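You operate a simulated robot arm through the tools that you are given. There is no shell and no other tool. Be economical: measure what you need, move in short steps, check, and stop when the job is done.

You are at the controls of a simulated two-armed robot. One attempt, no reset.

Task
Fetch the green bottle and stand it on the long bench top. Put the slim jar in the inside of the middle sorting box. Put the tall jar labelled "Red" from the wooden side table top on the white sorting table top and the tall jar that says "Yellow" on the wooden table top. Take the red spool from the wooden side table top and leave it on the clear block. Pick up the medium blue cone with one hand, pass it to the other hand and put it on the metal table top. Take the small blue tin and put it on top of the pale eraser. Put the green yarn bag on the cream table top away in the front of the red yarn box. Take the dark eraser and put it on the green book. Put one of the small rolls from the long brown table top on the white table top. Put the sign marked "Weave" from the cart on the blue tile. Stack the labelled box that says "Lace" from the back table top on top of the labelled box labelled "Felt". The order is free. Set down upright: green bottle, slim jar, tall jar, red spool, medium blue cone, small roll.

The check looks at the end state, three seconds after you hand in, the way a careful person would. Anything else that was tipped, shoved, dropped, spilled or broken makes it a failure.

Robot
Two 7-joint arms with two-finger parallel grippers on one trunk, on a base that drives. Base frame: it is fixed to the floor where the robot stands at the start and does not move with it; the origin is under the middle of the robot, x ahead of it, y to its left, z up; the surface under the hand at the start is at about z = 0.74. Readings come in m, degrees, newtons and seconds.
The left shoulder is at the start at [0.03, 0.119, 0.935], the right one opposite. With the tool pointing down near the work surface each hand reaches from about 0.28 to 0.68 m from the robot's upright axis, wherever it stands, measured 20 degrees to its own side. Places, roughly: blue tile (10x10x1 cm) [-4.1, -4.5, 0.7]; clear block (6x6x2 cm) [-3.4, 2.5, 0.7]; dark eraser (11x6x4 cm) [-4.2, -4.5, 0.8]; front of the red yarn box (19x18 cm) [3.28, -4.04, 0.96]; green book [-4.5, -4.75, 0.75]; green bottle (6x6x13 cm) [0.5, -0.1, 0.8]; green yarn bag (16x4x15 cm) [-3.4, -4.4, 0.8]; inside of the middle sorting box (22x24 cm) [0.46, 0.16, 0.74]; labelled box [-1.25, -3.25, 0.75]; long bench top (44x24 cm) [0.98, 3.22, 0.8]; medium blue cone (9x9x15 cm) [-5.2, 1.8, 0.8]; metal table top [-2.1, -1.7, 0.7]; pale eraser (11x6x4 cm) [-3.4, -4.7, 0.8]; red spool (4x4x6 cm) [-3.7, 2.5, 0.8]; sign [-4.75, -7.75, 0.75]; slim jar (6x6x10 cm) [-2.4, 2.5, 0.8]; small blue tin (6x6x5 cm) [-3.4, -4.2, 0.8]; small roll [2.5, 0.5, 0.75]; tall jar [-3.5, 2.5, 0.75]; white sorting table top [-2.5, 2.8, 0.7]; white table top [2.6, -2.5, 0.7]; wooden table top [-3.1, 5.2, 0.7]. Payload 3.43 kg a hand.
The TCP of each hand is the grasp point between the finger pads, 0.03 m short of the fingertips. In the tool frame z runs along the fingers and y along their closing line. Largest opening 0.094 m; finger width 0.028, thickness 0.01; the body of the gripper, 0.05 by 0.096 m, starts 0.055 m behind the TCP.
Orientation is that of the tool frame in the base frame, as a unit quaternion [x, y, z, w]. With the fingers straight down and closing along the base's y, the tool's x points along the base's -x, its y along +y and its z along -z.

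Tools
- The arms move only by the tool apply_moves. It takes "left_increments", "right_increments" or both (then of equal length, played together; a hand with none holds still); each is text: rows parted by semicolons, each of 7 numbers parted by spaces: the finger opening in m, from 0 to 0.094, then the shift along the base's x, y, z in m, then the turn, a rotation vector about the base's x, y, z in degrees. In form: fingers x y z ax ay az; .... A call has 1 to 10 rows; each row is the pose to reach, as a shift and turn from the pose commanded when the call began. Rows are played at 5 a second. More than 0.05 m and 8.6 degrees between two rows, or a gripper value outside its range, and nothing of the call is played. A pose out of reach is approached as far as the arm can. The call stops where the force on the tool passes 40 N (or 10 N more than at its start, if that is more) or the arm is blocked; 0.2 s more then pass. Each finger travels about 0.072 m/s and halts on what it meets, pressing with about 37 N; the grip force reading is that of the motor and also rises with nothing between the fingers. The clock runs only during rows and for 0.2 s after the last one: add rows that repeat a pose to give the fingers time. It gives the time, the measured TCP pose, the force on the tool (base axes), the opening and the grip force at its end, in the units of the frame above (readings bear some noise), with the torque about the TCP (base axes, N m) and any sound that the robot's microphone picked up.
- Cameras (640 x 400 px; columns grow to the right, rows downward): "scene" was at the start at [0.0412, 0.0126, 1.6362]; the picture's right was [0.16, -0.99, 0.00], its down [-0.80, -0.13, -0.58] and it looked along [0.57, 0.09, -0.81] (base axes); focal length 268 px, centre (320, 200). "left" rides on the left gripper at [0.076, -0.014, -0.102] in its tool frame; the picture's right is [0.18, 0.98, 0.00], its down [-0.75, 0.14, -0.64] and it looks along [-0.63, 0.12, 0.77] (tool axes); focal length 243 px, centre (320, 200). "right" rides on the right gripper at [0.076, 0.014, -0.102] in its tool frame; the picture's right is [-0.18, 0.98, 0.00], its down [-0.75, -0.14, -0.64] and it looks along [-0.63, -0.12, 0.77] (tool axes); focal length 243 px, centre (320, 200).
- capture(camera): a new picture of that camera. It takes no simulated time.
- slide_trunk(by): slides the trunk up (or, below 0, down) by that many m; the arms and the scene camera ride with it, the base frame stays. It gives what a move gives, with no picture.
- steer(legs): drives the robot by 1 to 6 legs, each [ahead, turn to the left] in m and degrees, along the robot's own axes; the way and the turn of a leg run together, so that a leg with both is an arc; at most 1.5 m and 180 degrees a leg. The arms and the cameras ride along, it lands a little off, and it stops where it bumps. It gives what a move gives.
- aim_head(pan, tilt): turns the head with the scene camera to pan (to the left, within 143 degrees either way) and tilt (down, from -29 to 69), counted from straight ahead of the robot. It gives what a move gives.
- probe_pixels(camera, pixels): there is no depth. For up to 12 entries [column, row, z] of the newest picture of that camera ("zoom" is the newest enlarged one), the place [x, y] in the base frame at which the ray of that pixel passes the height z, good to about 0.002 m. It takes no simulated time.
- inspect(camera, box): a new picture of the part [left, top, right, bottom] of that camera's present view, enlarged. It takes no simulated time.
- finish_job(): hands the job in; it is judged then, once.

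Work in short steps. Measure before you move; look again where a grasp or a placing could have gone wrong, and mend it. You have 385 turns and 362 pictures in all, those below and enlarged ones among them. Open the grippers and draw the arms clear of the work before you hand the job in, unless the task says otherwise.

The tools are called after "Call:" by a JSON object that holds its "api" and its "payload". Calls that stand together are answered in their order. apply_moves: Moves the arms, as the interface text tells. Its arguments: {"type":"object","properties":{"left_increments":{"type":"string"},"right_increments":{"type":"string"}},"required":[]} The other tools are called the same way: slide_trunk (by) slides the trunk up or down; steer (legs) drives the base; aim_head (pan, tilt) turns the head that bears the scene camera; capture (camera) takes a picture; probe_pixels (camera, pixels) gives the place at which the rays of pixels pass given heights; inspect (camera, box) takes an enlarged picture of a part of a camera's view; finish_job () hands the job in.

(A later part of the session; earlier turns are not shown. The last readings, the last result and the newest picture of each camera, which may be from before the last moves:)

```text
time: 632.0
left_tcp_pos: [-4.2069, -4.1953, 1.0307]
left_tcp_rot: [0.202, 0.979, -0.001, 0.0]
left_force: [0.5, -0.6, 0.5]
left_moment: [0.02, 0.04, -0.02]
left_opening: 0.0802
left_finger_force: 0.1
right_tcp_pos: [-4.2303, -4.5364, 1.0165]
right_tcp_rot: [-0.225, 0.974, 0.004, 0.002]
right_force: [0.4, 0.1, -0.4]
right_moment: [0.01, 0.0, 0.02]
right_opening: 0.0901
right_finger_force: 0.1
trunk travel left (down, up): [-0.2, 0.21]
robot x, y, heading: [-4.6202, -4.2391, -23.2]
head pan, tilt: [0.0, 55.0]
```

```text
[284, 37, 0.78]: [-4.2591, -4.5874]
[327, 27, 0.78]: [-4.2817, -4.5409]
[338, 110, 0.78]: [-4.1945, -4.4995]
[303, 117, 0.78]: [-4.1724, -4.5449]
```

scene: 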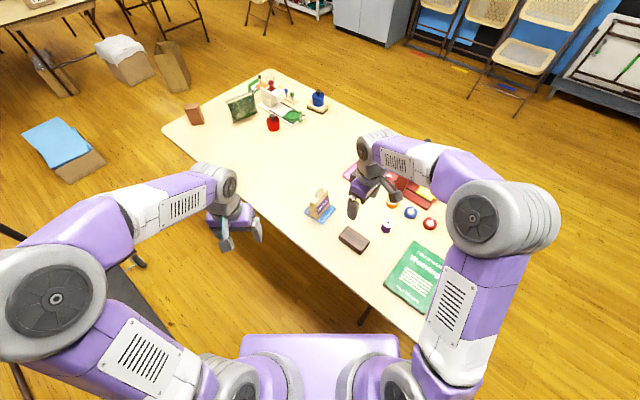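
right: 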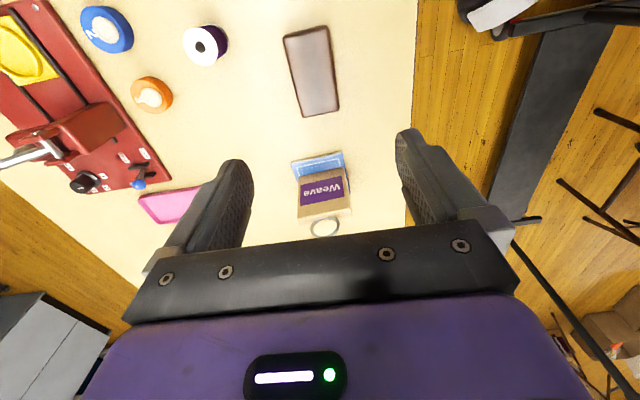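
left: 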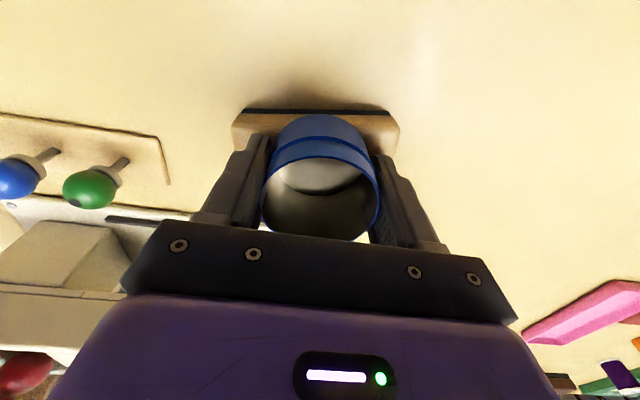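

Call:
{"api": "probe_pixels", "payload": {"camera": "right", "pixels": [[207, 44, 0.78], [228, 40, 0.78], [207, 44, 0.74]]}}

Call:
{"api": "apply_moves", "payload": {"right_increments": "0.078 0.001 -0.004 -0.045 0 0 0; 0.078 0.001 -0.004 -0.09 0 0 0; 0.078 0.001 -0.004 -0.13 0 0 0; 0.078 0.001 -0.004 -0.13 0 0 0"}}

Call:
{"api": "capture", "payload": {"camera": "right"}}

```text
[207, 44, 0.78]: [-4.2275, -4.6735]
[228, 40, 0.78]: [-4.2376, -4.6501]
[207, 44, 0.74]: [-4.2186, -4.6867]
```

```text
time: 633.0
left_tcp_pos: [-4.2078, -4.1962, 1.0311]
left_tcp_rot: [0.201, 0.98, -0.001, -0.001]
left_force: [0.5, -0.2, -0.2]
left_moment: [0.01, 0.0, -0.01]
left_opening: 0.08
left_finger_force: 0.0
right_tcp_pos: [-4.2294, -4.5422, 0.8889]
right_tcp_rot: [-0.225, 0.974, 0.003, 0.002]
right_force: [-0.2, 0.0, 0.3]
right_moment: [0.0, 0.02, 0.02]
right_opening: 0.0783
right_finger_force: 0.0
trunk travel left (down, up): [-0.2, 0.21]
robot x, y, heading: [-4.6141, -4.2392, -23.2]
head pan, tilt: [0.0, 55.0]
```

```text
132 pictures are left
```

right: 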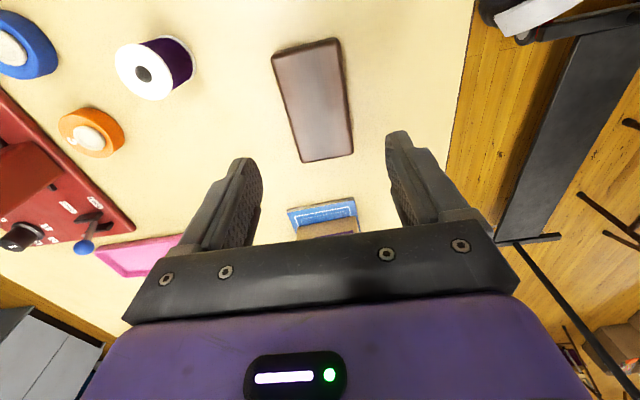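

Aligned and clear of the spool. I lower to z≈0.778 and grip the eraser.

Call:
{"api": "apply_moves", "payload": {"right_increments": "0.078 0 0 -0.045 0 0 0; 0.078 0 0 -0.09 0 0 0; 0.078 0 0 -0.111 0 0 0; 0.078 0 0 -0.111 0 0 0; 0.05 0 0 -0.111 0 0 0; 0.035 0 0 -0.111 0 0 0; 0.035 0 0 -0.111 0 0 0"}}

Call:
{"api": "apply_moves", "payload": {"right_increments": "0.035 0 0 0.03 0 0 0; 0.035 0 0 0.07 0 0 0; 0.035 0 0 0.11 0 0 0; 0.035 -0.03 -0.02 0.14 0 0 0; 0.035 -0.065 -0.045 0.14 0 0 0; 0.035 -0.1 -0.07 0.14 0 0 0; 0.035 -0.135 -0.095 0.14 0 0 0; 0.035 -0.17 -0.12 0.14 0 0 0; 0.035 -0.197 -0.14 0.14 0 0 0; 0.035 -0.197 -0.14 0.12 0 0 0"}}

Call:
{"api": "capture", "payload": {"camera": "right"}}

Call:
{"api": "capture", "payload": {"camera": "scene"}}

```text
time: 634.6
left_tcp_pos: [-4.2076, -4.1961, 1.0314]
left_tcp_rot: [0.202, 0.979, -0.001, 0.0]
left_force: [0.3, 0.1, 0.8]
left_moment: [-0.02, -0.01, 0.0]
left_opening: 0.08
left_finger_force: 0.1
right_tcp_pos: [-4.2251, -4.5394, 0.7768]
right_tcp_rot: [-0.225, 0.974, 0.005, 0.002]
right_force: [-0.1, -0.7, -0.5]
right_moment: [0.02, -0.02, -0.01]
right_opening: 0.0574
right_finger_force: 37.5
trunk travel left (down, up): [-0.2, 0.21]
robot x, y, heading: [-4.6176, -4.2378, -23.1]
head pan, tilt: [0.0, 55.0]
```

```text
time: 636.8
left_tcp_pos: [-4.2063, -4.1949, 1.0315]
left_tcp_rot: [0.202, 0.979, 0.0, -0.001]
left_force: [-0.5, 0.3, -0.3]
left_moment: [-0.04, 0.01, -0.02]
left_opening: 0.0799
left_finger_force: 0.0
right_tcp_pos: [-4.4228, -4.6819, 0.8952]
right_tcp_rot: [-0.225, 0.974, 0.004, 0.002]
right_force: [0.8, 0.5, -0.7]
right_moment: [-0.02, 0.02, 0.0]
right_opening: 0.0569
right_finger_force: 37.3
trunk travel left (down, up): [-0.2, 0.21]
robot x, y, heading: [-4.6169, -4.2403, -23.0]
head pan, tilt: [0.0, 55.0]
```

```text
131 pictures are left
```

right: 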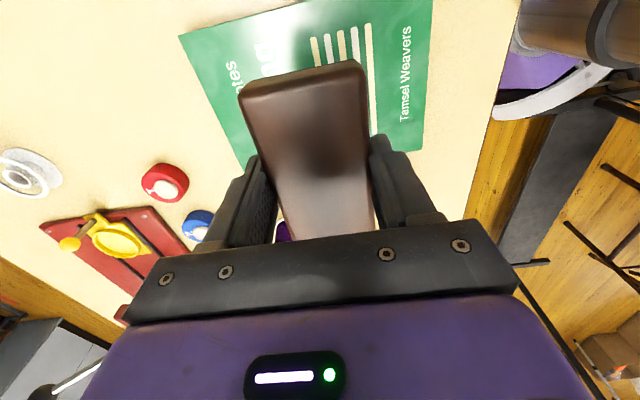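

```text
130 pictures are left
```

scene: 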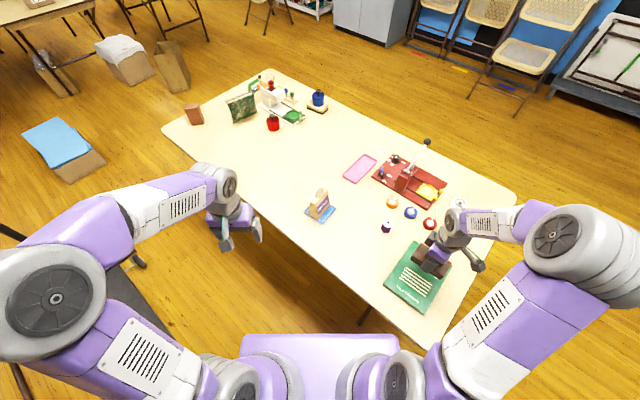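

The eraser hangs over the book's centre. I lower to contact.

Call:
{"api": "apply_moves", "payload": {"right_increments": "0.035 0 0 -0.035 0 0 0; 0.035 0 0 -0.065 0 0 0; 0.035 0 0 -0.08 0 0 0; 0.035 0 0 -0.086 0 0 0; 0.035 0 0 -0.092 0 0 0; 0.035 0 0 -0.098 0 0 0; 0.035 0 0 -0.104 0 0 0; 0.035 0 0 -0.11 0 0 0; 0.035 0 0 -0.114 0 0 0; 0.035 0 0 -0.114 0 0 0"}}

Call:
{"api": "inspect", "payload": {"camera": "scene", "box": [370, 220, 490, 320]}}

```text
time: 638.5
left_tcp_pos: [-4.2074, -4.1943, 1.0319]
left_tcp_rot: [0.203, 0.979, -0.001, 0.001]
left_force: [0.1, 0.2, -0.4]
left_moment: [0.04, 0.01, 0.01]
left_opening: 0.0801
left_finger_force: 0.0
right_tcp_pos: [-4.4247, -4.681, 0.7945]
right_tcp_rot: [-0.224, 0.975, 0.0, 0.003]
right_force: [-6.7, 7.2, 28.6]
right_moment: [0.41, 0.11, 0.04]
right_opening: 0.057
right_finger_force: 36.7
trunk travel left (down, up): [-0.2, 0.21]
robot x, y, heading: [-4.6167, -4.242, -23.0]
head pan, tilt: [0.0, 55.0]
stopped in row 8 (right hand): the force on the tool passed its limit at 49 N (the readings are from after the stop); the commanded pose is now the measured one
```

```text
4.00 times, centred on (430, 270) of scene
```

zoom: 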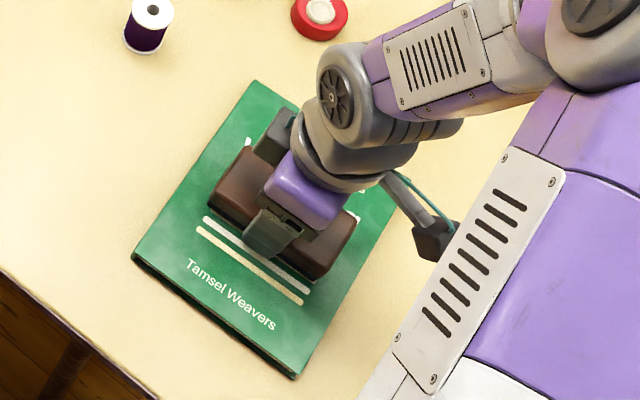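

On the book. I open, lift straight up, and look.

Call:
{"api": "apply_moves", "payload": {"right_increments": "0.035 0 0 0.002 0 0 0; 0.06 0 0 0.002 0 0 0; 0.08 0 0 0.002 0 0 0; 0.08 0 0 0.002 0 0 0; 0.08 0 0 0.04 0 0 0; 0.08 0 0 0.085 0 0 0; 0.08 0 0 0.13 0 0 0; 0.08 0 0 0.175 0 0 0; 0.08 0.02 0.02 0.21 0 0 0; 0.08 0.05 0.05 0.23 0 0 0"}}

Call:
{"api": "capture", "payload": {"camera": "scene"}}

```text
time: 640.7
left_tcp_pos: [-4.2065, -4.1952, 1.0319]
left_tcp_rot: [0.202, 0.979, -0.001, 0.0]
left_force: [0.0, -0.3, -0.5]
left_moment: [0.01, -0.04, -0.01]
left_opening: 0.0801
left_finger_force: 0.1
right_tcp_pos: [-4.3705, -4.6334, 1.0257]
right_tcp_rot: [-0.224, 0.975, 0.001, 0.003]
right_force: [-0.2, -0.4, 0.6]
right_moment: [-0.02, 0.03, 0.0]
right_opening: 0.0801
right_finger_force: 0.1
trunk travel left (down, up): [-0.2, 0.21]
robot x, y, heading: [-4.6157, -4.243, -23.1]
head pan, tilt: [0.0, 55.0]
```

```text
128 pictures are left
```

scene: 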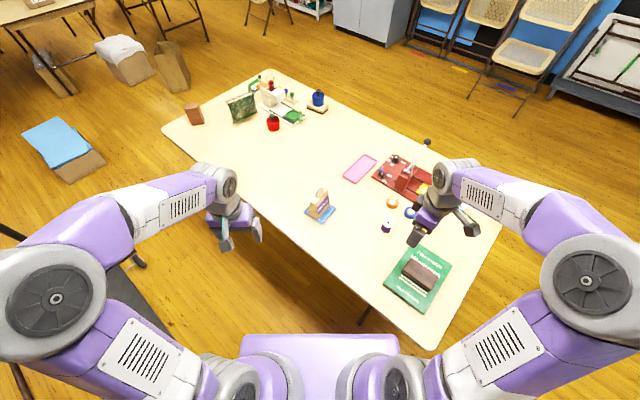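

The dark eraser lies on the book. I turn the right hand back, extend the left hand to keep its elbow off the pole, and prepare to leave.

Call:
{"api": "apply_moves", "payload": {"right_increments": "0.08 0.01 0.02 0 0 0 -8; 0.08 0.02 0.04 0 0 0 -16; 0.08 0.03 0.06 0 0 0 -24; 0.08 0.03 0.07 0 0 0 -32; 0.08 0.03 0.07 0 0 0 -40; 0.08 0.03 0.07 0 0 0 -49; 0.08 0.03 0.07 0 0 0 -49", "left_increments": "0.08 0.022 -0.035 0 0 0 0; 0.08 0.044 -0.07 0 0 0 0; 0.08 0.066 -0.105 0 0 0 0; 0.08 0.088 -0.14 0 0 0 0; 0.08 0.109 -0.173 0 0 0 0; 0.08 0.109 -0.173 0 0 0 0; 0.08 0.109 -0.173 0 0 0 0"}}

```text
refused: row 6 steps farther than a row can; nothing moved
```

The last turn step was 9°; I resend with smaller steps.

Call:
{"api": "apply_moves", "payload": {"right_increments": "0.08 0.01 0.02 0 0 0 -8; 0.08 0.02 0.04 0 0 0 -16; 0.08 0.03 0.06 0 0 0 -24; 0.08 0.03 0.07 0 0 0 -32; 0.08 0.03 0.07 0 0 0 -40; 0.08 0.03 0.07 0 0 0 -48; 0.08 0.03 0.07 0 0 0 -49", "left_increments": "0.08 0.022 -0.035 0 0 0 0; 0.08 0.044 -0.07 0 0 0 0; 0.08 0.066 -0.105 0 0 0 0; 0.08 0.088 -0.14 0 0 0 0; 0.08 0.109 -0.173 0 0 0 0; 0.08 0.109 -0.173 0 0 0 0; 0.08 0.109 -0.173 0 0 0 0"}}

Call:
{"api": "capture", "payload": {"camera": "scene"}}

```text
time: 642.3
left_tcp_pos: [-4.0959, -4.3688, 1.031]
left_tcp_rot: [0.203, 0.979, -0.001, -0.001]
left_force: [-0.5, -0.1, -0.7]
left_moment: [-0.01, -0.01, 0.0]
left_opening: 0.0798
left_finger_force: 0.1
right_tcp_pos: [-4.3415, -4.5621, 1.0227]
right_tcp_rot: [0.201, 0.98, -0.001, 0.003]
right_force: [-0.8, -0.3, -0.9]
right_moment: [0.01, 0.0, -0.04]
right_opening: 0.0799
right_finger_force: 0.0
trunk travel left (down, up): [-0.2, 0.21]
robot x, y, heading: [-4.6179, -4.2407, -23.1]
head pan, tilt: [0.0, 55.0]
```

```text
127 pictures are left
```

scene: 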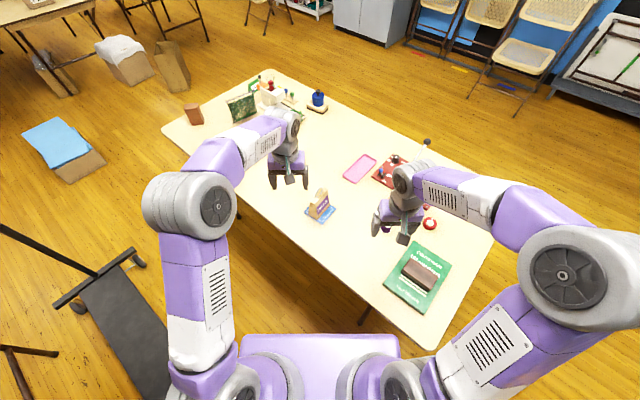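

Now I turn, back out west of the rack and go around the south of the table toward its east end.

Call:
{"api": "steer", "payload": {"legs": [[0, 21], [-0.45, 0], [0, -91], [1.4, 0], [0, 72.5], [0.99, 0]]}}

Call:
{"api": "steer", "payload": {"legs": [[0, 42.5], [0.87, 0], [0.86, 0], [0, 49.6], [1.25, 0], [0, 134]]}}

Call:
{"api": "aim_head", "payload": {"pan": 0, "tilt": 40}}

Call:
{"api": "capture", "payload": {"camera": "scene"}}

```text
time: 664.8
left_tcp_pos: [-3.712, -6.0642, 1.0296]
left_tcp_rot: [0.166, 0.986, -0.001, 0.0]
left_force: [-0.3, -0.7, 0.5]
left_moment: [0.02, 0.03, 0.01]
left_opening: 0.0797
left_finger_force: 0.1
right_tcp_pos: [-3.9425, -6.2761, 1.0233]
right_tcp_rot: [0.164, 0.986, 0.0, 0.003]
right_force: [0.9, -0.4, -0.3]
right_moment: [-0.02, -0.03, 0.0]
right_opening: 0.0796
right_finger_force: 0.1
trunk travel left (down, up): [-0.2, 0.21]
robot x, y, heading: [-4.2388, -5.9757, -19.0]
head pan, tilt: [0.0, 55.0]
```

```text
time: 689.3
left_tcp_pos: [-2.7564, -4.3633, 1.0296]
left_tcp_rot: [0.97, 0.244, 0.0, -0.001]
left_force: [-0.3, 0.3, -0.2]
left_moment: [-0.01, 0.01, 0.0]
left_opening: 0.0801
left_finger_force: 0.0
right_tcp_pos: [-2.7567, -4.0507, 1.022]
right_tcp_rot: [0.969, 0.246, -0.003, 0.0]
right_force: [0.5, -0.5, -0.7]
right_moment: [-0.01, 0.0, 0.03]
right_opening: 0.08
right_finger_force: 0.1
trunk travel left (down, up): [-0.2, 0.21]
robot x, y, heading: [-2.3336, -4.033, -151.3]
head pan, tilt: [0.0, 55.0]
```

```text
time: 690.0
left_tcp_pos: [-2.7566, -4.3642, 1.0298]
left_tcp_rot: [0.97, 0.244, 0.0, -0.001]
left_force: [-0.4, -0.7, -0.2]
left_moment: [-0.02, 0.01, 0.0]
left_opening: 0.08
left_finger_force: 0.0
right_tcp_pos: [-2.7564, -4.0493, 1.023]
right_tcp_rot: [0.969, 0.247, -0.003, 0.001]
right_force: [-0.2, 0.5, 0.8]
right_moment: [0.0, 0.03, 0.0]
right_opening: 0.08
right_finger_force: 0.1
trunk travel left (down, up): [-0.2, 0.21]
robot x, y, heading: [-2.335, -4.0345, -151.7]
head pan, tilt: [0.0, 40.0]
```

```text
126 pictures are left
```

scene: 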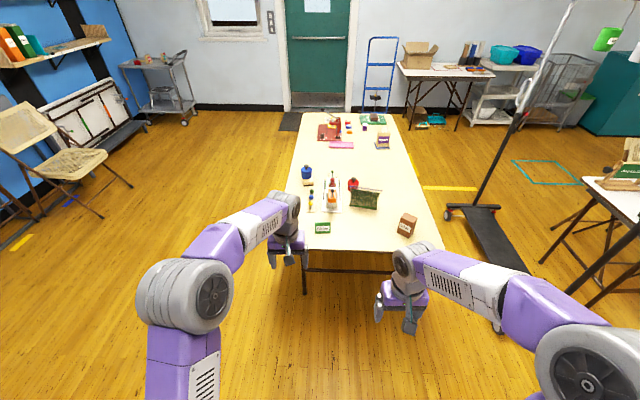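

I glance back toward the shelf at (3.28,-4.04) to see what kind of place the yarn box is.

Call:
{"api": "aim_head", "payload": {"pan": 143, "tilt": 8}}

Call:
{"api": "capture", "payload": {"camera": "scene"}}

Call:
{"api": "probe_pixels", "payload": {"camera": "scene", "pixels": [[320, 200, 0.96], [280, 200, 0.96], [250, 230, 0.96]]}}

```text
time: 692.3
left_tcp_pos: [-2.7567, -4.3635, 1.0299]
left_tcp_rot: [0.97, 0.244, -0.001, -0.001]
left_force: [0.5, -0.5, 0.3]
left_moment: [0.01, 0.0, -0.02]
left_opening: 0.0803
left_finger_force: 0.1
right_tcp_pos: [-2.7561, -4.0501, 1.0227]
right_tcp_rot: [0.969, 0.247, -0.004, 0.0]
right_force: [0.2, 0.0, -0.4]
right_moment: [0.03, -0.01, 0.01]
right_opening: 0.0799
right_finger_force: 0.1
trunk travel left (down, up): [-0.2, 0.21]
robot x, y, heading: [-2.3288, -4.0348, -151.5]
head pan, tilt: [143.0, 8.0]
```

```text
125 pictures are left
```

scene: 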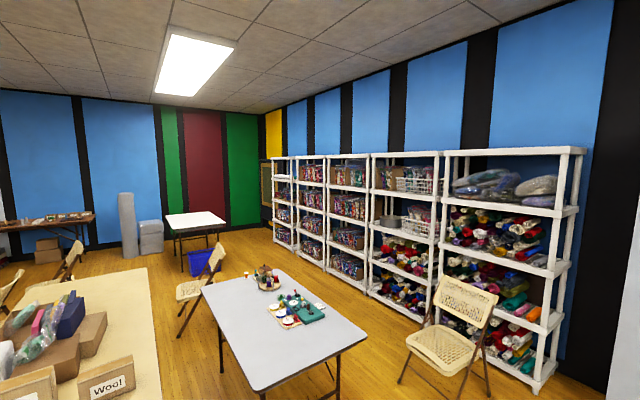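

```text
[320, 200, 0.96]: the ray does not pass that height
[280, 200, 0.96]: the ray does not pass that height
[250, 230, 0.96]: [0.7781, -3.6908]
```

Call:
{"api": "inspect", "payload": {"camera": "scene", "box": [255, 145, 345, 265]}}

```text
3.33 times, centred on (300, 205) of scene
```

zoom: 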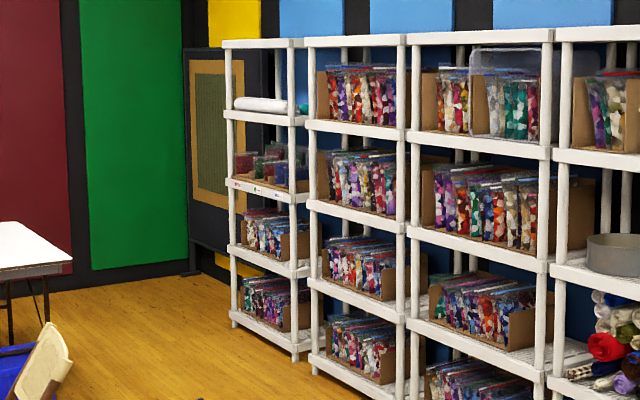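

The shelf holds bags filed upright in boxes, so I'll need to hold the bag by its side with a forward-pointing hand there. I go to the table's east end near (-2.86,-4.0) and look at the bag.

Call:
{"api": "steer", "payload": {"legs": [[0, -30.5], [0.53, 0], [0, 28]]}}

Call:
{"api": "aim_head", "payload": {"pan": 0, "tilt": 55}}

Call:
{"api": "capture", "payload": {"camera": "scene"}}

```text
time: 698.3
left_tcp_pos: [-3.3113, -4.3198, 1.031]
left_tcp_rot: [0.976, 0.22, 0.0, -0.001]
left_force: [0.5, -0.5, 0.1]
left_moment: [-0.02, 0.0, 0.03]
left_opening: 0.08
left_finger_force: 0.0
right_tcp_pos: [-3.2943, -4.0068, 1.0214]
right_tcp_rot: [0.975, 0.222, -0.004, 0.0]
right_force: [-0.4, 0.4, 0.6]
right_moment: [0.04, -0.01, -0.02]
right_opening: 0.08
right_finger_force: 0.0
trunk travel left (down, up): [-0.2, 0.21]
robot x, y, heading: [-2.8697, -4.0114, -154.2]
head pan, tilt: [143.0, 8.0]
```

```text
time: 700.6
left_tcp_pos: [-3.3109, -4.3199, 1.0297]
left_tcp_rot: [0.975, 0.22, 0.0, 0.0]
left_force: [-0.5, 0.2, 0.7]
left_moment: [-0.03, -0.01, -0.01]
left_opening: 0.08
left_finger_force: 0.1
right_tcp_pos: [-3.2953, -4.006, 1.0227]
right_tcp_rot: [0.975, 0.222, -0.003, 0.001]
right_force: [-0.4, 0.0, 0.6]
right_moment: [0.04, -0.01, 0.01]
right_opening: 0.0797
right_finger_force: 0.0
trunk travel left (down, up): [-0.2, 0.21]
robot x, y, heading: [-2.871, -4.0125, -154.3]
head pan, tilt: [0.0, 55.0]
```

```text
123 pictures are left
```

scene: 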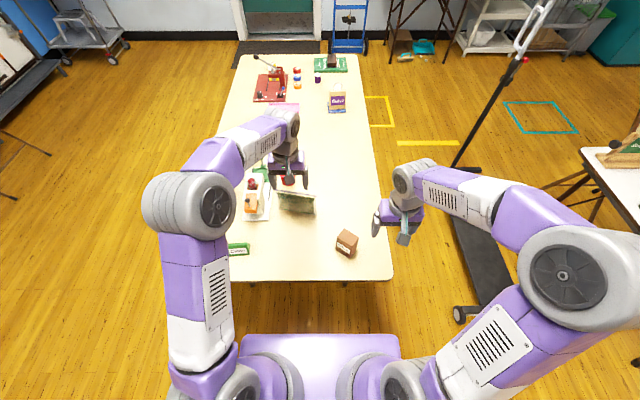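

I pull the left hand back out of the way and zoom on the bag.

Call:
{"api": "apply_moves", "payload": {"left_increments": "0.08 0.045 -0.015 0 0 0 0; 0.08 0.09 -0.03 0 0 0 0; 0.08 0.135 -0.05 0 0 0 0; 0.08 0.18 -0.068 0 0 0 0; 0.08 0.225 -0.086 0 0 0 0; 0.08 0.231 -0.088 0 0 0 0"}}

Call:
{"api": "inspect", "payload": {"camera": "scene", "box": [230, 150, 390, 280]}}

```text
time: 702.0
left_tcp_pos: [-3.0798, -4.4081, 1.0332]
left_tcp_rot: [0.975, 0.221, 0.001, 0.0]
left_force: [0.0, 0.4, 1.1]
left_moment: [0.0, -0.02, -0.04]
left_opening: 0.0801
left_finger_force: 0.1
right_tcp_pos: [-3.295, -4.0058, 1.0216]
right_tcp_rot: [0.975, 0.223, -0.004, 0.0]
right_force: [-0.5, 0.9, -0.9]
right_moment: [0.02, 0.02, 0.01]
right_opening: 0.0799
right_finger_force: 0.0
trunk travel left (down, up): [-0.2, 0.21]
robot x, y, heading: [-2.8711, -4.0114, -154.5]
head pan, tilt: [0.0, 55.0]
```

```text
3.08 times, centred on (310, 215) of scene
```

zoom: 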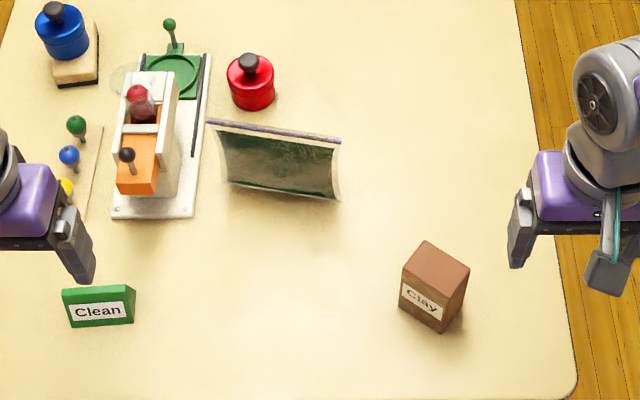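

Call:
{"api": "probe_pixels", "payload": {"camera": "zoom", "pixels": [[230, 184, 0.742], [337, 200, 0.742], [208, 123, 0.89], [341, 143, 0.89], [283, 192, 0.742], [275, 132, 0.89], [252, 100, 0.75], [160, 200, 0.75], [195, 60, 0.75]]}}

```text
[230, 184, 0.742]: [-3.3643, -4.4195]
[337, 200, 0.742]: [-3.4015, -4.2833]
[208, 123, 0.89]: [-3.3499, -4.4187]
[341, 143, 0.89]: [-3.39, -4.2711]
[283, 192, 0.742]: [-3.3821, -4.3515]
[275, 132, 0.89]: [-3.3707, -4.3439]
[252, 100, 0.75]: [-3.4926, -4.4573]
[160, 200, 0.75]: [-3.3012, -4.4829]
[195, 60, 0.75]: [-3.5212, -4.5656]
```

The bag's plane lies at azimuth -75°, right edge near (-3.41,-4.283). I yaw the right hand +79° and move it above the grasp point.

Call:
{"api": "apply_moves", "payload": {"right_increments": "0.08 -0.005 -0.015 0.01 0 0 8; 0.08 -0.015 -0.045 0.02 0 0 16; 0.08 -0.027 -0.075 0.03 0 0 24; 0.08 -0.038 -0.107 0.03 0 0 32; 0.08 -0.05 -0.14 0.03 0 0 40; 0.08 -0.062 -0.175 0.03 0 0 48; 0.08 -0.074 -0.21 0.03 0 0 56; 0.08 -0.086 -0.245 0.03 0 0 64; 0.08 -0.098 -0.28 0.03 0 0 72; 0.08 -0.106 -0.3 0.03 0 0 79"}}

Call:
{"api": "capture", "payload": {"camera": "scene"}}

```text
time: 704.2
left_tcp_pos: [-3.0794, -4.406, 1.0341]
left_tcp_rot: [0.976, 0.22, 0.0, 0.0]
left_force: [-0.2, 0.8, 0.3]
left_moment: [-0.02, 0.01, 0.0]
left_opening: 0.0801
left_finger_force: 0.0
right_tcp_pos: [-3.3936, -4.2919, 1.0515]
right_tcp_rot: [0.609, 0.793, -0.002, 0.003]
right_force: [-1.0, 0.5, 0.9]
right_moment: [-0.02, -0.02, 0.03]
right_opening: 0.0799
right_finger_force: 0.0
right hand out of reach, approached as far as the arm can: row 10
trunk travel left (down, up): [-0.2, 0.21]
robot x, y, heading: [-2.871, -4.0139, -154.3]
head pan, tilt: [0.0, 55.0]
```

```text
121 pictures are left
```

scene: 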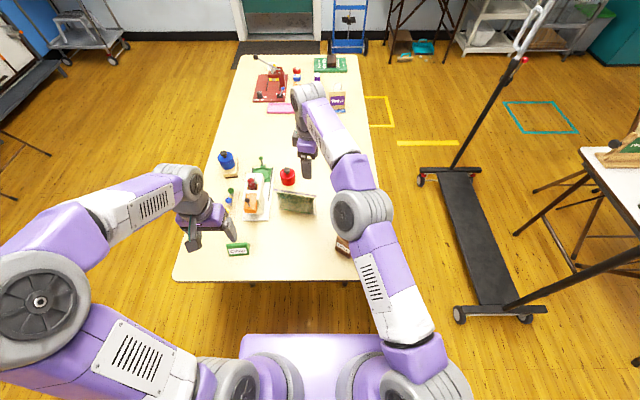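

Now I tilt the hand 55° so that it points left-downward along the bag's plane.

Call:
{"api": "apply_moves", "payload": {"right_increments": "0.08 0 0 -0.005 -7.6 -2.03 0; 0.08 0 0 -0.01 -15.2 -4.06 0; 0.08 0 -0.003 -0.015 -22.8 -6.1 0; 0.08 -0.002 -0.006 -0.02 -30.4 -8.1 0; 0.08 -0.004 -0.009 -0.025 -38 -10.2 0; 0.08 -0.006 -0.012 -0.03 -45.6 -12.2 0; 0.08 -0.008 -0.014 -0.03 -53.1 -14.2 0; 0.08 -0.008 -0.014 -0.03 -53.1 -14.2 0"}}

Call:
{"api": "capture", "payload": {"camera": "scene"}}

Call:
{"api": "capture", "payload": {"camera": "right"}}

```text
time: 706.0
left_tcp_pos: [-3.0798, -4.4074, 1.033]
left_tcp_rot: [0.976, 0.22, -0.001, -0.001]
left_force: [-0.5, -0.1, 0.0]
left_moment: [-0.01, 0.0, 0.01]
left_opening: 0.0802
left_finger_force: 0.1
right_tcp_pos: [-3.4028, -4.31, 1.0227]
right_tcp_rot: [0.541, 0.7, -0.283, 0.369]
right_force: [0.2, -0.8, -0.2]
right_moment: [0.0, 0.0, -0.04]
right_opening: 0.0802
right_finger_force: 0.0
trunk travel left (down, up): [-0.2, 0.21]
robot x, y, heading: [-2.8702, -4.0149, -154.5]
head pan, tilt: [0.0, 55.0]
```

```text
120 pictures are left
```

scene: 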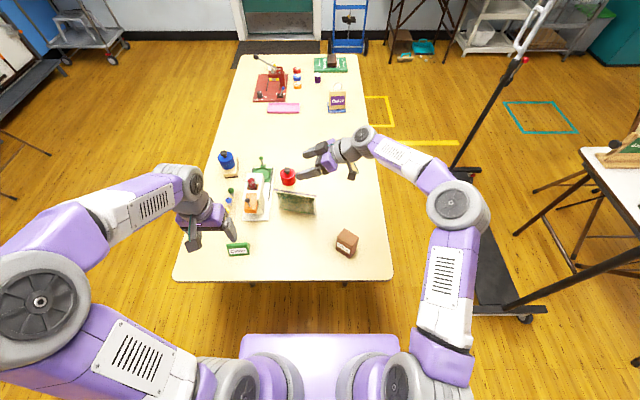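

```text
119 pictures are left
```

right: 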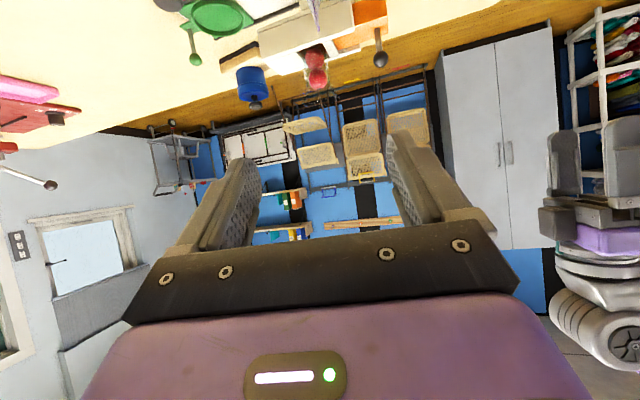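

The pose is right. I open wider and lower to z≈0.90 to check that the fingers straddle the bag.

Call:
{"api": "apply_moves", "payload": {"right_increments": "0.09 0 0 -0.04 0 0 0; 0.092 0 0 -0.08 0 0 0; 0.092 0 0 -0.115 0 0 0; 0.092 0 0 -0.115 0 0 0"}}

Call:
{"api": "inspect", "payload": {"camera": "scene", "box": [250, 140, 390, 260]}}

Call:
{"api": "capture", "payload": {"camera": "right"}}

```text
time: 707.0
left_tcp_pos: [-3.0801, -4.4084, 1.0335]
left_tcp_rot: [0.976, 0.219, 0.0, -0.001]
left_force: [0.0, 0.4, 0.2]
left_moment: [-0.03, -0.03, -0.02]
left_opening: 0.0801
left_finger_force: 0.2
right_tcp_pos: [-3.4039, -4.3098, 0.9086]
right_tcp_rot: [0.542, 0.7, -0.283, 0.368]
right_force: [-0.3, -1.0, -0.1]
right_moment: [-0.01, 0.01, 0.0]
right_opening: 0.0917
right_finger_force: 0.0
trunk travel left (down, up): [-0.2, 0.21]
robot x, y, heading: [-2.8736, -4.0094, -154.7]
head pan, tilt: [0.0, 55.0]
```

```text
3.33 times, centred on (320, 200) of scene
```

zoom: 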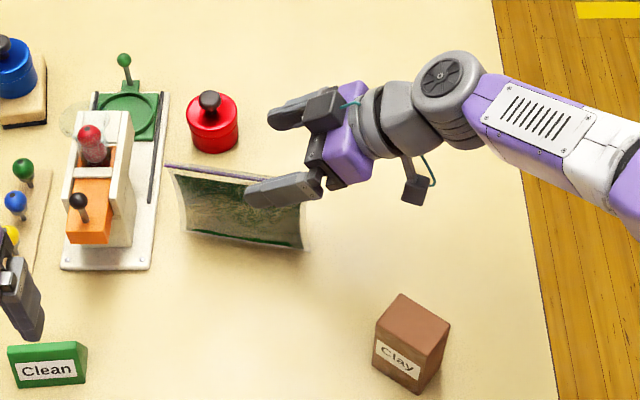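

```text
117 pictures are left
```

right: 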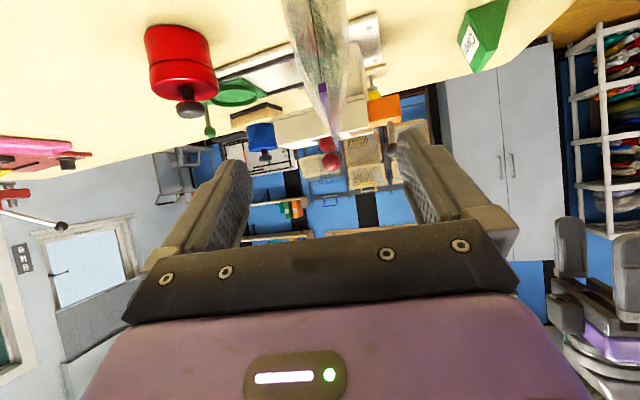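

In the hand's view the bag is edge-on and centred between the fingers. I lower to z≈0.825 and close.

Call:
{"api": "apply_moves", "payload": {"right_increments": "0.092 0 0 -0.03 0 0 0; 0.092 0 0 -0.06 0 0 0; 0.092 0 0 -0.083 0 0 0; 0.092 0 0 -0.083 0 0 0; 0.06 0 0 -0.083 0 0 0; 0.03 0 0 -0.083 0 0 0; 0.01 0 0 -0.083 0 0 0; 0.005 0 0 -0.083 0 0 0; 0.005 0 0 -0.083 0 0 0"}}

Call:
{"api": "inspect", "payload": {"camera": "scene", "box": [250, 140, 390, 260]}}

Call:
{"api": "capture", "payload": {"camera": "right"}}

```text
time: 709.0
left_tcp_pos: [-3.0801, -4.408, 1.0332]
left_tcp_rot: [0.975, 0.22, 0.0, -0.001]
left_force: [-0.4, 0.6, 0.5]
left_moment: [-0.04, -0.01, -0.01]
left_opening: 0.08
left_finger_force: 0.0
right_tcp_pos: [-3.4024, -4.3064, 0.8253]
right_tcp_rot: [0.542, 0.701, -0.282, 0.368]
right_force: [-1.0, 0.3, -0.6]
right_moment: [-0.01, 0.01, -0.03]
right_opening: 0.0393
right_finger_force: 37.3
trunk travel left (down, up): [-0.2, 0.21]
robot x, y, heading: [-2.8701, -4.0115, -154.5]
head pan, tilt: [0.0, 55.0]
```

```text
3.33 times, centred on (320, 200) of scene
```

zoom: 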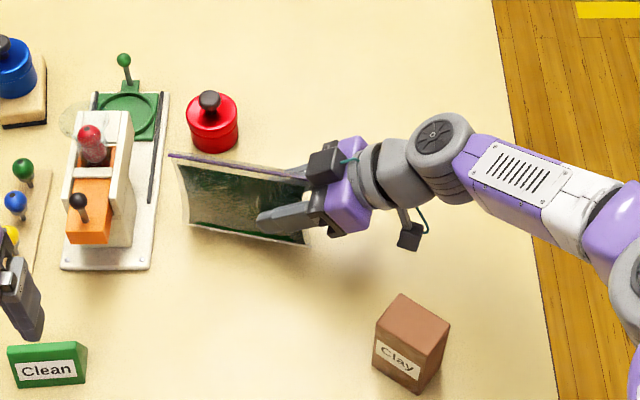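

```text
115 pictures are left
```

right: 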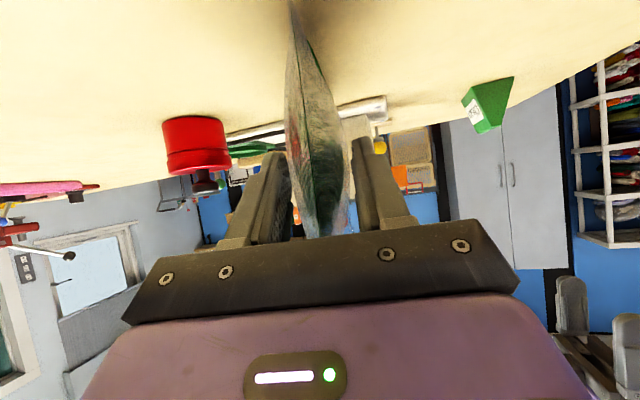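

Bag gripped (0.039). I lift it straight up.

Call:
{"api": "apply_moves", "payload": {"right_increments": "0.005 0 0 0.02 0 0 0; 0.005 0 0 0.05 0 0 0; 0.005 0 0 0.085 0 0 0; 0.005 0 0 0.12 0 0 0; 0.005 0 0 0.155 0 0 0; 0.005 0 0 0.19 0 0 0; 0.005 0.03 0.015 0.21 0 0 0; 0.005 0.07 0.035 0.22 0 0 0; 0.005 0.11 0.055 0.22 0 0 0; 0.005 0.15 0.075 0.22 0 0 0"}}

Call:
{"api": "capture", "payload": {"camera": "scene"}}

Call:
{"api": "capture", "payload": {"camera": "right"}}

```text
time: 711.2
left_tcp_pos: [-3.0807, -4.408, 1.0333]
left_tcp_rot: [0.976, 0.219, 0.001, -0.001]
left_force: [0.4, 0.2, 0.3]
left_moment: [0.0, 0.02, -0.01]
left_opening: 0.0796
left_finger_force: 0.0
right_tcp_pos: [-3.2485, -4.2337, 1.0415]
right_tcp_rot: [0.541, 0.701, -0.283, 0.369]
right_force: [-0.2, -0.2, -0.4]
right_moment: [0.04, 0.0, 0.02]
right_opening: 0.0391
right_finger_force: 37.1
trunk travel left (down, up): [-0.2, 0.21]
robot x, y, heading: [-2.8704, -4.0135, -154.3]
head pan, tilt: [0.0, 55.0]
```

```text
114 pictures are left
```

scene: 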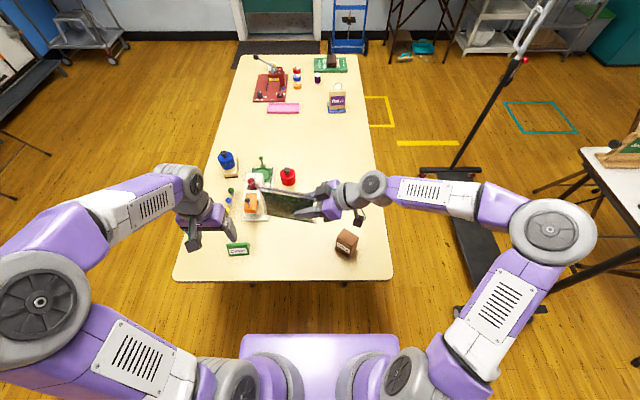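

```text
113 pictures are left
```

right: 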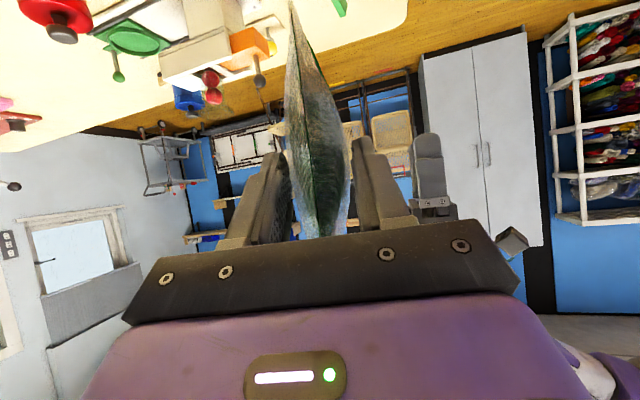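

The bag is held upright. I yaw the hand -79° so the bag points straight ahead of the robot.

Call:
{"api": "apply_moves", "payload": {"right_increments": "0.005 0 0 0 0 0 -8; 0.005 0 0 0 0 0 -16; 0.005 -0.003 0.006 0 0 0 -24; 0.005 -0.006 0.012 0 0 0 -32; 0.005 -0.01 0.018 0 0 0 -40; 0.005 -0.014 0.026 0 0 0 -48; 0.005 -0.018 0.034 0 0 0 -56; 0.005 -0.022 0.042 0 0 0 -64; 0.005 -0.026 0.05 0 0 0 -72; 0.005 -0.03 0.055 0 0 0 -79"}}

Call:
{"api": "capture", "payload": {"camera": "scene"}}

```text
time: 713.4
left_tcp_pos: [-3.0808, -4.4084, 1.0329]
left_tcp_rot: [0.975, 0.22, 0.0, -0.001]
left_force: [-0.5, 0.5, -0.5]
left_moment: [0.02, -0.02, 0.03]
left_opening: 0.0799
left_finger_force: 0.1
right_tcp_pos: [-3.2839, -4.1777, 1.0431]
right_tcp_rot: [0.863, 0.195, -0.453, 0.104]
right_force: [-0.5, 0.0, -0.1]
right_moment: [0.02, -0.01, 0.04]
right_opening: 0.0391
right_finger_force: 37.6
trunk travel left (down, up): [-0.2, 0.21]
robot x, y, heading: [-2.8702, -4.015, -154.1]
head pan, tilt: [0.0, 55.0]
```

```text
112 pictures are left
```

scene: 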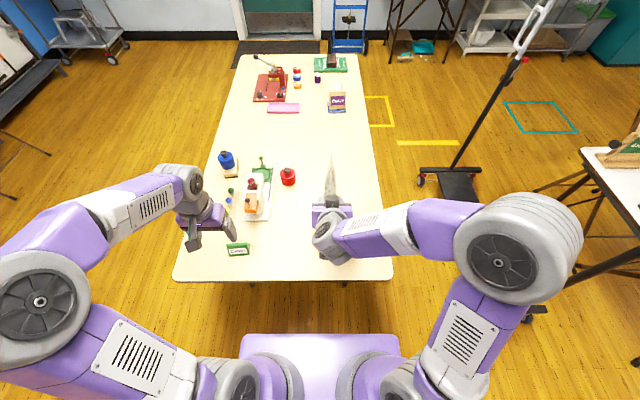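

The bag is ready for the shelf. I back off, turn east and look for a way along the south side.

Call:
{"api": "steer", "payload": {"legs": [[-0.55, 0], [0, 130]]}}

Call:
{"api": "aim_head", "payload": {"pan": 10, "tilt": 28}}

Call:
{"api": "capture", "payload": {"camera": "scene"}}

```text
time: 721.8
left_tcp_pos: [-1.943, -3.7027, 1.034]
left_tcp_rot: [0.231, 0.973, -0.001, 0.0]
left_force: [0.5, 0.4, -0.2]
left_moment: [0.02, -0.02, -0.01]
left_opening: 0.0799
left_finger_force: 0.1
right_tcp_pos: [-2.0008, -4.0031, 1.044]
right_tcp_rot: [0.202, 0.863, -0.104, 0.452]
right_force: [-0.7, 0.3, -0.1]
right_moment: [0.0, 0.02, 0.03]
right_opening: 0.0392
right_finger_force: 36.8
trunk travel left (down, up): [-0.2, 0.21]
robot x, y, heading: [-2.3823, -3.7771, -26.5]
head pan, tilt: [0.0, 55.0]
```

```text
time: 722.7
left_tcp_pos: [-1.9435, -3.7022, 1.0327]
left_tcp_rot: [0.231, 0.973, -0.001, 0.0]
left_force: [-1.1, 0.1, 0.0]
left_moment: [0.03, 0.02, -0.01]
left_opening: 0.0799
left_finger_force: 0.1
right_tcp_pos: [-1.9998, -4.0037, 1.044]
right_tcp_rot: [0.202, 0.863, -0.104, 0.452]
right_force: [0.6, -0.3, -0.6]
right_moment: [0.0, -0.02, -0.02]
right_opening: 0.0395
right_finger_force: 37.3
trunk travel left (down, up): [-0.2, 0.21]
robot x, y, heading: [-2.3863, -3.7824, -26.7]
head pan, tilt: [10.0, 28.0]
```

```text
111 pictures are left
```

scene: 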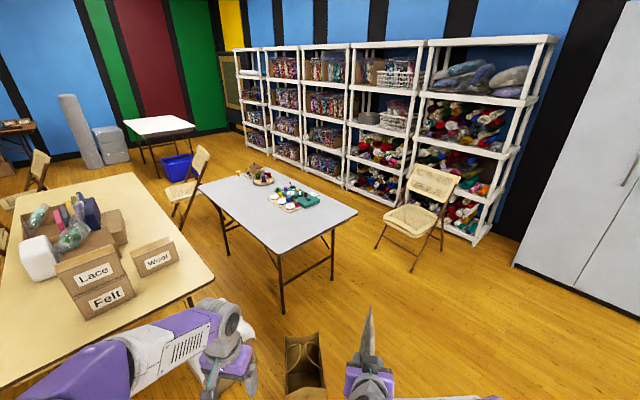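

Call:
{"api": "probe_pixels", "payload": {"camera": "scene", "pixels": [[358, 212, 0.735], [283, 252, 0.735], [200, 183, 0.735], [247, 168, 0.735], [333, 280, 0.0], [378, 249, 0.0], [413, 272, 0.0], [473, 245, 0.0], [347, 190, 0.0], [246, 148, 0.0], [185, 220, 0.0], [303, 393, 0.0]]}}

```text
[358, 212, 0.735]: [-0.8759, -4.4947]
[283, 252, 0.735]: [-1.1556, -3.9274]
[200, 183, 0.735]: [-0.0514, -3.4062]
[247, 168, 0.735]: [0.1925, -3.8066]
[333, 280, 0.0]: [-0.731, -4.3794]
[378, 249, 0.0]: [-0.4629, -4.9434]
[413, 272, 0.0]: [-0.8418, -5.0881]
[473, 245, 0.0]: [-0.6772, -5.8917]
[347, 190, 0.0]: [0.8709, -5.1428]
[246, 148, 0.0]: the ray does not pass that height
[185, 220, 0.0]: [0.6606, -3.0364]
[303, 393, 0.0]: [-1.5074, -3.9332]
```

The south corridor is too narrow (chair and gray table), so I take the known way back north: past the metal table's west side and round the boxes.

Call:
{"api": "steer", "payload": {"legs": [[0, 168.7], [0.78, 0], [0, -46.3], [1.0, 0], [0, 37], [1.25, 0]]}}

```text
time: 744.8
left_tcp_pos: [-3.9906, -2.2932, 1.0315]
left_tcp_rot: [0.95, -0.312, 0.002, 0.001]
left_force: [0.1, 0.3, 0.5]
left_moment: [-0.08, -0.01, 0.01]
left_opening: 0.0803
left_finger_force: 0.0
right_tcp_pos: [-3.8835, -2.0064, 1.042]
right_tcp_rot: [0.843, -0.274, -0.441, -0.141]
right_force: [0.4, 0.6, -2.1]
right_moment: [-0.04, -0.03, 0.04]
right_opening: 0.039
right_finger_force: 37.3
trunk travel left (down, up): [-0.2, 0.21]
robot x, y, heading: [-3.543, -2.2913, 143.6]
head pan, tilt: [10.0, 28.0]
stopped in leg 6: the robot was blocked; the commanded pose is now the measured one
```

Blocked by the chair of the tray table. I back off 0.2 m and look.

Call:
{"api": "steer", "payload": {"legs": [[-0.2, 0]]}}

Call:
{"api": "aim_head", "payload": {"pan": 0, "tilt": 45}}

Call:
{"api": "capture", "payload": {"camera": "scene"}}

```text
time: 746.4
left_tcp_pos: [-3.8259, -2.414, 1.0342]
left_tcp_rot: [0.95, -0.312, 0.001, -0.001]
left_force: [-0.2, -0.3, -0.2]
left_moment: [-0.02, 0.02, -0.02]
left_opening: 0.0799
left_finger_force: 0.0
right_tcp_pos: [-3.7193, -2.1259, 1.0454]
right_tcp_rot: [0.842, -0.275, -0.442, -0.142]
right_force: [0.1, 0.1, -0.2]
right_moment: [-0.03, -0.04, -0.01]
right_opening: 0.0388
right_finger_force: 36.9
trunk travel left (down, up): [-0.2, 0.21]
robot x, y, heading: [-3.3744, -2.4102, 143.9]
head pan, tilt: [10.0, 28.0]
```

```text
time: 747.2
left_tcp_pos: [-3.8263, -2.4138, 1.0328]
left_tcp_rot: [0.95, -0.312, 0.0, -0.001]
left_force: [0.4, -0.2, 0.1]
left_moment: [-0.01, 0.0, 0.02]
left_opening: 0.0801
left_finger_force: 0.1
right_tcp_pos: [-3.7196, -2.1264, 1.0447]
right_tcp_rot: [0.842, -0.275, -0.443, -0.142]
right_force: [-0.2, 0.1, -0.4]
right_moment: [0.01, -0.02, 0.02]
right_opening: 0.0392
right_finger_force: 37.3
trunk travel left (down, up): [-0.2, 0.21]
robot x, y, heading: [-3.3798, -2.4115, 143.7]
head pan, tilt: [0.0, 45.0]
```

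```text
110 pictures are left
```

scene: 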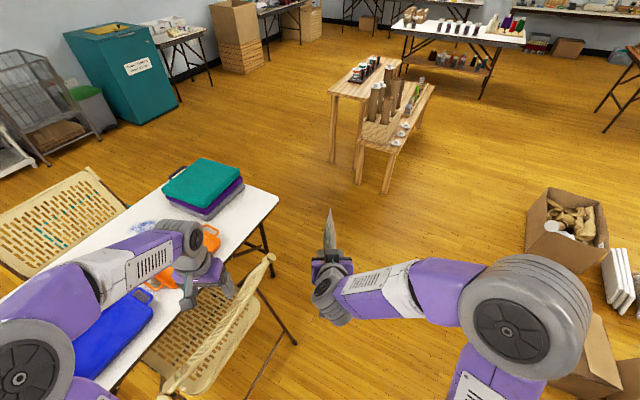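

The chair is upright. I continue with a more easterly line past it.

Call:
{"api": "steer", "payload": {"legs": [[0, -34.5], [1.12, 0]]}}

```text
time: 754.5
left_tcp_pos: [-4.1219, -1.0992, 1.034]
left_tcp_rot: [0.815, -0.58, 0.0, -0.001]
left_force: [0.5, -0.1, -0.2]
left_moment: [-0.03, 0.04, -0.02]
left_opening: 0.0799
left_finger_force: 0.1
right_tcp_pos: [-3.8699, -0.9229, 1.0439]
right_tcp_rot: [0.722, -0.513, -0.38, -0.267]
right_force: [0.0, 0.4, -1.2]
right_moment: [-0.04, 0.02, -0.01]
right_opening: 0.039
right_finger_force: 36.9
trunk travel left (down, up): [-0.2, 0.21]
robot x, y, heading: [-3.7499, -1.3458, 109.1]
head pan, tilt: [0.0, 45.0]
```

Call:
{"api": "steer", "payload": {"legs": [[0, 2], [0.91, 0], [0, -38.8], [0.89, 0]]}}

```text
time: 766.0
left_tcp_pos: [-3.9956, 0.79, 1.0341]
left_tcp_rot: [-0.594, 0.804, 0.0, 0.0]
left_force: [-0.1, -0.5, 0.2]
left_moment: [-0.01, -0.06, 0.0]
left_opening: 0.08
left_finger_force: 0.0
right_tcp_pos: [-3.6908, 0.7839, 1.0442]
right_tcp_rot: [-0.529, 0.71, 0.279, 0.372]
right_force: [0.5, 0.9, -0.6]
right_moment: [-0.05, 0.01, 0.0]
right_opening: 0.0393
right_finger_force: 37.4
trunk travel left (down, up): [-0.2, 0.21]
robot x, y, heading: [-3.8448, 0.3695, 72.9]
head pan, tilt: [0.0, 45.0]
```

I go on north-east past the bins, then look toward the sorting table's north end.

Call:
{"api": "steer", "payload": {"legs": [[0, -50.4], [1.22, 0], [1.21, 0], [0, -8.5], [1.2, 0]]}}

Call:
{"api": "aim_head", "payload": {"pan": -10, "tilt": 30}}

Call:
{"api": "capture", "payload": {"camera": "scene"}}

```text
time: 786.6
left_tcp_pos: [-0.0589, 1.7598, 1.0324]
left_tcp_rot: [-0.102, 0.995, 0.0, -0.001]
left_force: [0.1, -0.2, 0.0]
left_moment: [0.0, -0.03, 0.03]
left_opening: 0.08
left_finger_force: 0.1
right_tcp_pos: [0.0835, 1.4896, 1.0433]
right_tcp_rot: [-0.093, 0.881, 0.051, 0.462]
right_force: [-0.5, -0.3, -1.2]
right_moment: [0.0, 0.03, 0.01]
right_opening: 0.0391
right_finger_force: 37.2
trunk travel left (down, up): [-0.2, 0.21]
robot x, y, heading: [-0.3524, 1.4261, 11.9]
head pan, tilt: [0.0, 45.0]
```

```text
time: 787.4
left_tcp_pos: [-0.06, 1.7602, 1.0335]
left_tcp_rot: [-0.102, 0.995, -0.001, 0.0]
left_force: [-0.5, -0.3, -0.8]
left_moment: [0.02, 0.0, 0.02]
left_opening: 0.0801
left_finger_force: 0.1
right_tcp_pos: [0.0833, 1.4884, 1.0431]
right_tcp_rot: [-0.093, 0.881, 0.051, 0.462]
right_force: [-0.8, -0.1, -0.3]
right_moment: [-0.04, 0.03, -0.02]
right_opening: 0.039
right_finger_force: 37.2
trunk travel left (down, up): [-0.2, 0.21]
robot x, y, heading: [-0.3547, 1.4273, 11.8]
head pan, tilt: [-10.0, 30.0]
```

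```text
109 pictures are left
```

scene: 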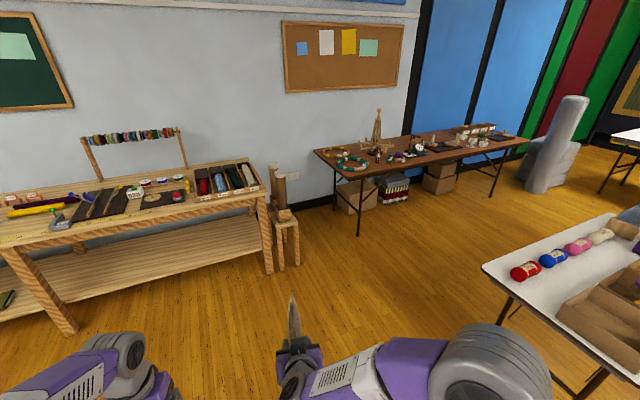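

I zoom on the long brown table to find the small rolls.

Call:
{"api": "inspect", "payload": {"camera": "scene", "box": [305, 95, 545, 215]}}

Call:
{"api": "probe_pixels", "payload": {"camera": "scene", "pixels": [[316, 158, 0.735], [357, 183, 0.735], [528, 145, 0.735], [358, 235, 0.0], [492, 195, 0.0], [485, 268, 0.735], [612, 215, 0.735], [300, 264, 0.0], [540, 190, 0.0]]}}

```text
2.67 times, centred on (425, 155) of scene
```

zoom: 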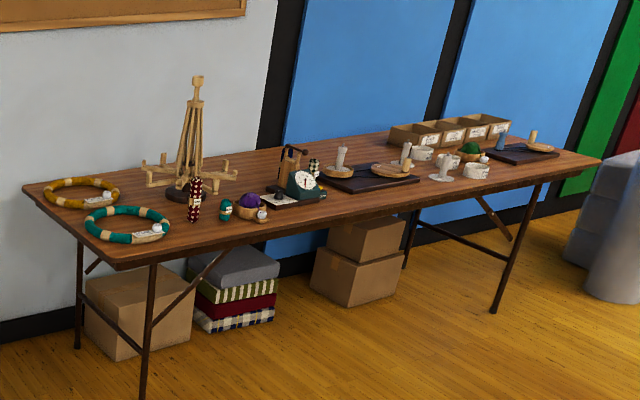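

```text
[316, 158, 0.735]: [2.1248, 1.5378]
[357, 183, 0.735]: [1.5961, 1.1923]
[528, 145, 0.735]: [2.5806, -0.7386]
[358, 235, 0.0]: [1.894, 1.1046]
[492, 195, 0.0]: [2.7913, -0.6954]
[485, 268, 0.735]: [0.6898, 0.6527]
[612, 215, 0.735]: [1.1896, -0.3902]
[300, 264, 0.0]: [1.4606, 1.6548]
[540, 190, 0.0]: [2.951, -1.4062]
```

Call:
{"api": "probe_pixels", "payload": {"camera": "zoom", "pixels": [[194, 220, 0.74], [195, 180, 0.85], [226, 220, 0.74], [313, 178, 0.74], [250, 212, 0.74], [185, 195, 0.74]]}}

Call:
{"api": "inspect", "payload": {"camera": "scene", "box": [355, 135, 445, 190]}}

```text
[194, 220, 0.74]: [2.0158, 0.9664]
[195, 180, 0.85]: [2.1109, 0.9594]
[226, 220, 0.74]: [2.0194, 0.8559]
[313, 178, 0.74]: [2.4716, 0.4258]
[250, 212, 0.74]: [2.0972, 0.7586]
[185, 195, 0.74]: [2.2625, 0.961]
```

```text
7.11 times, centred on (400, 162) of scene
```

zoom: 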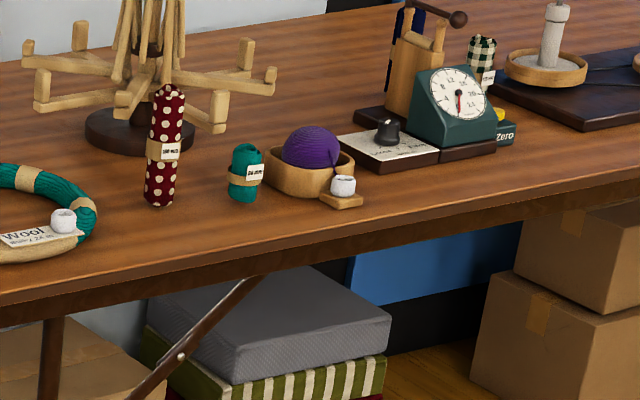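

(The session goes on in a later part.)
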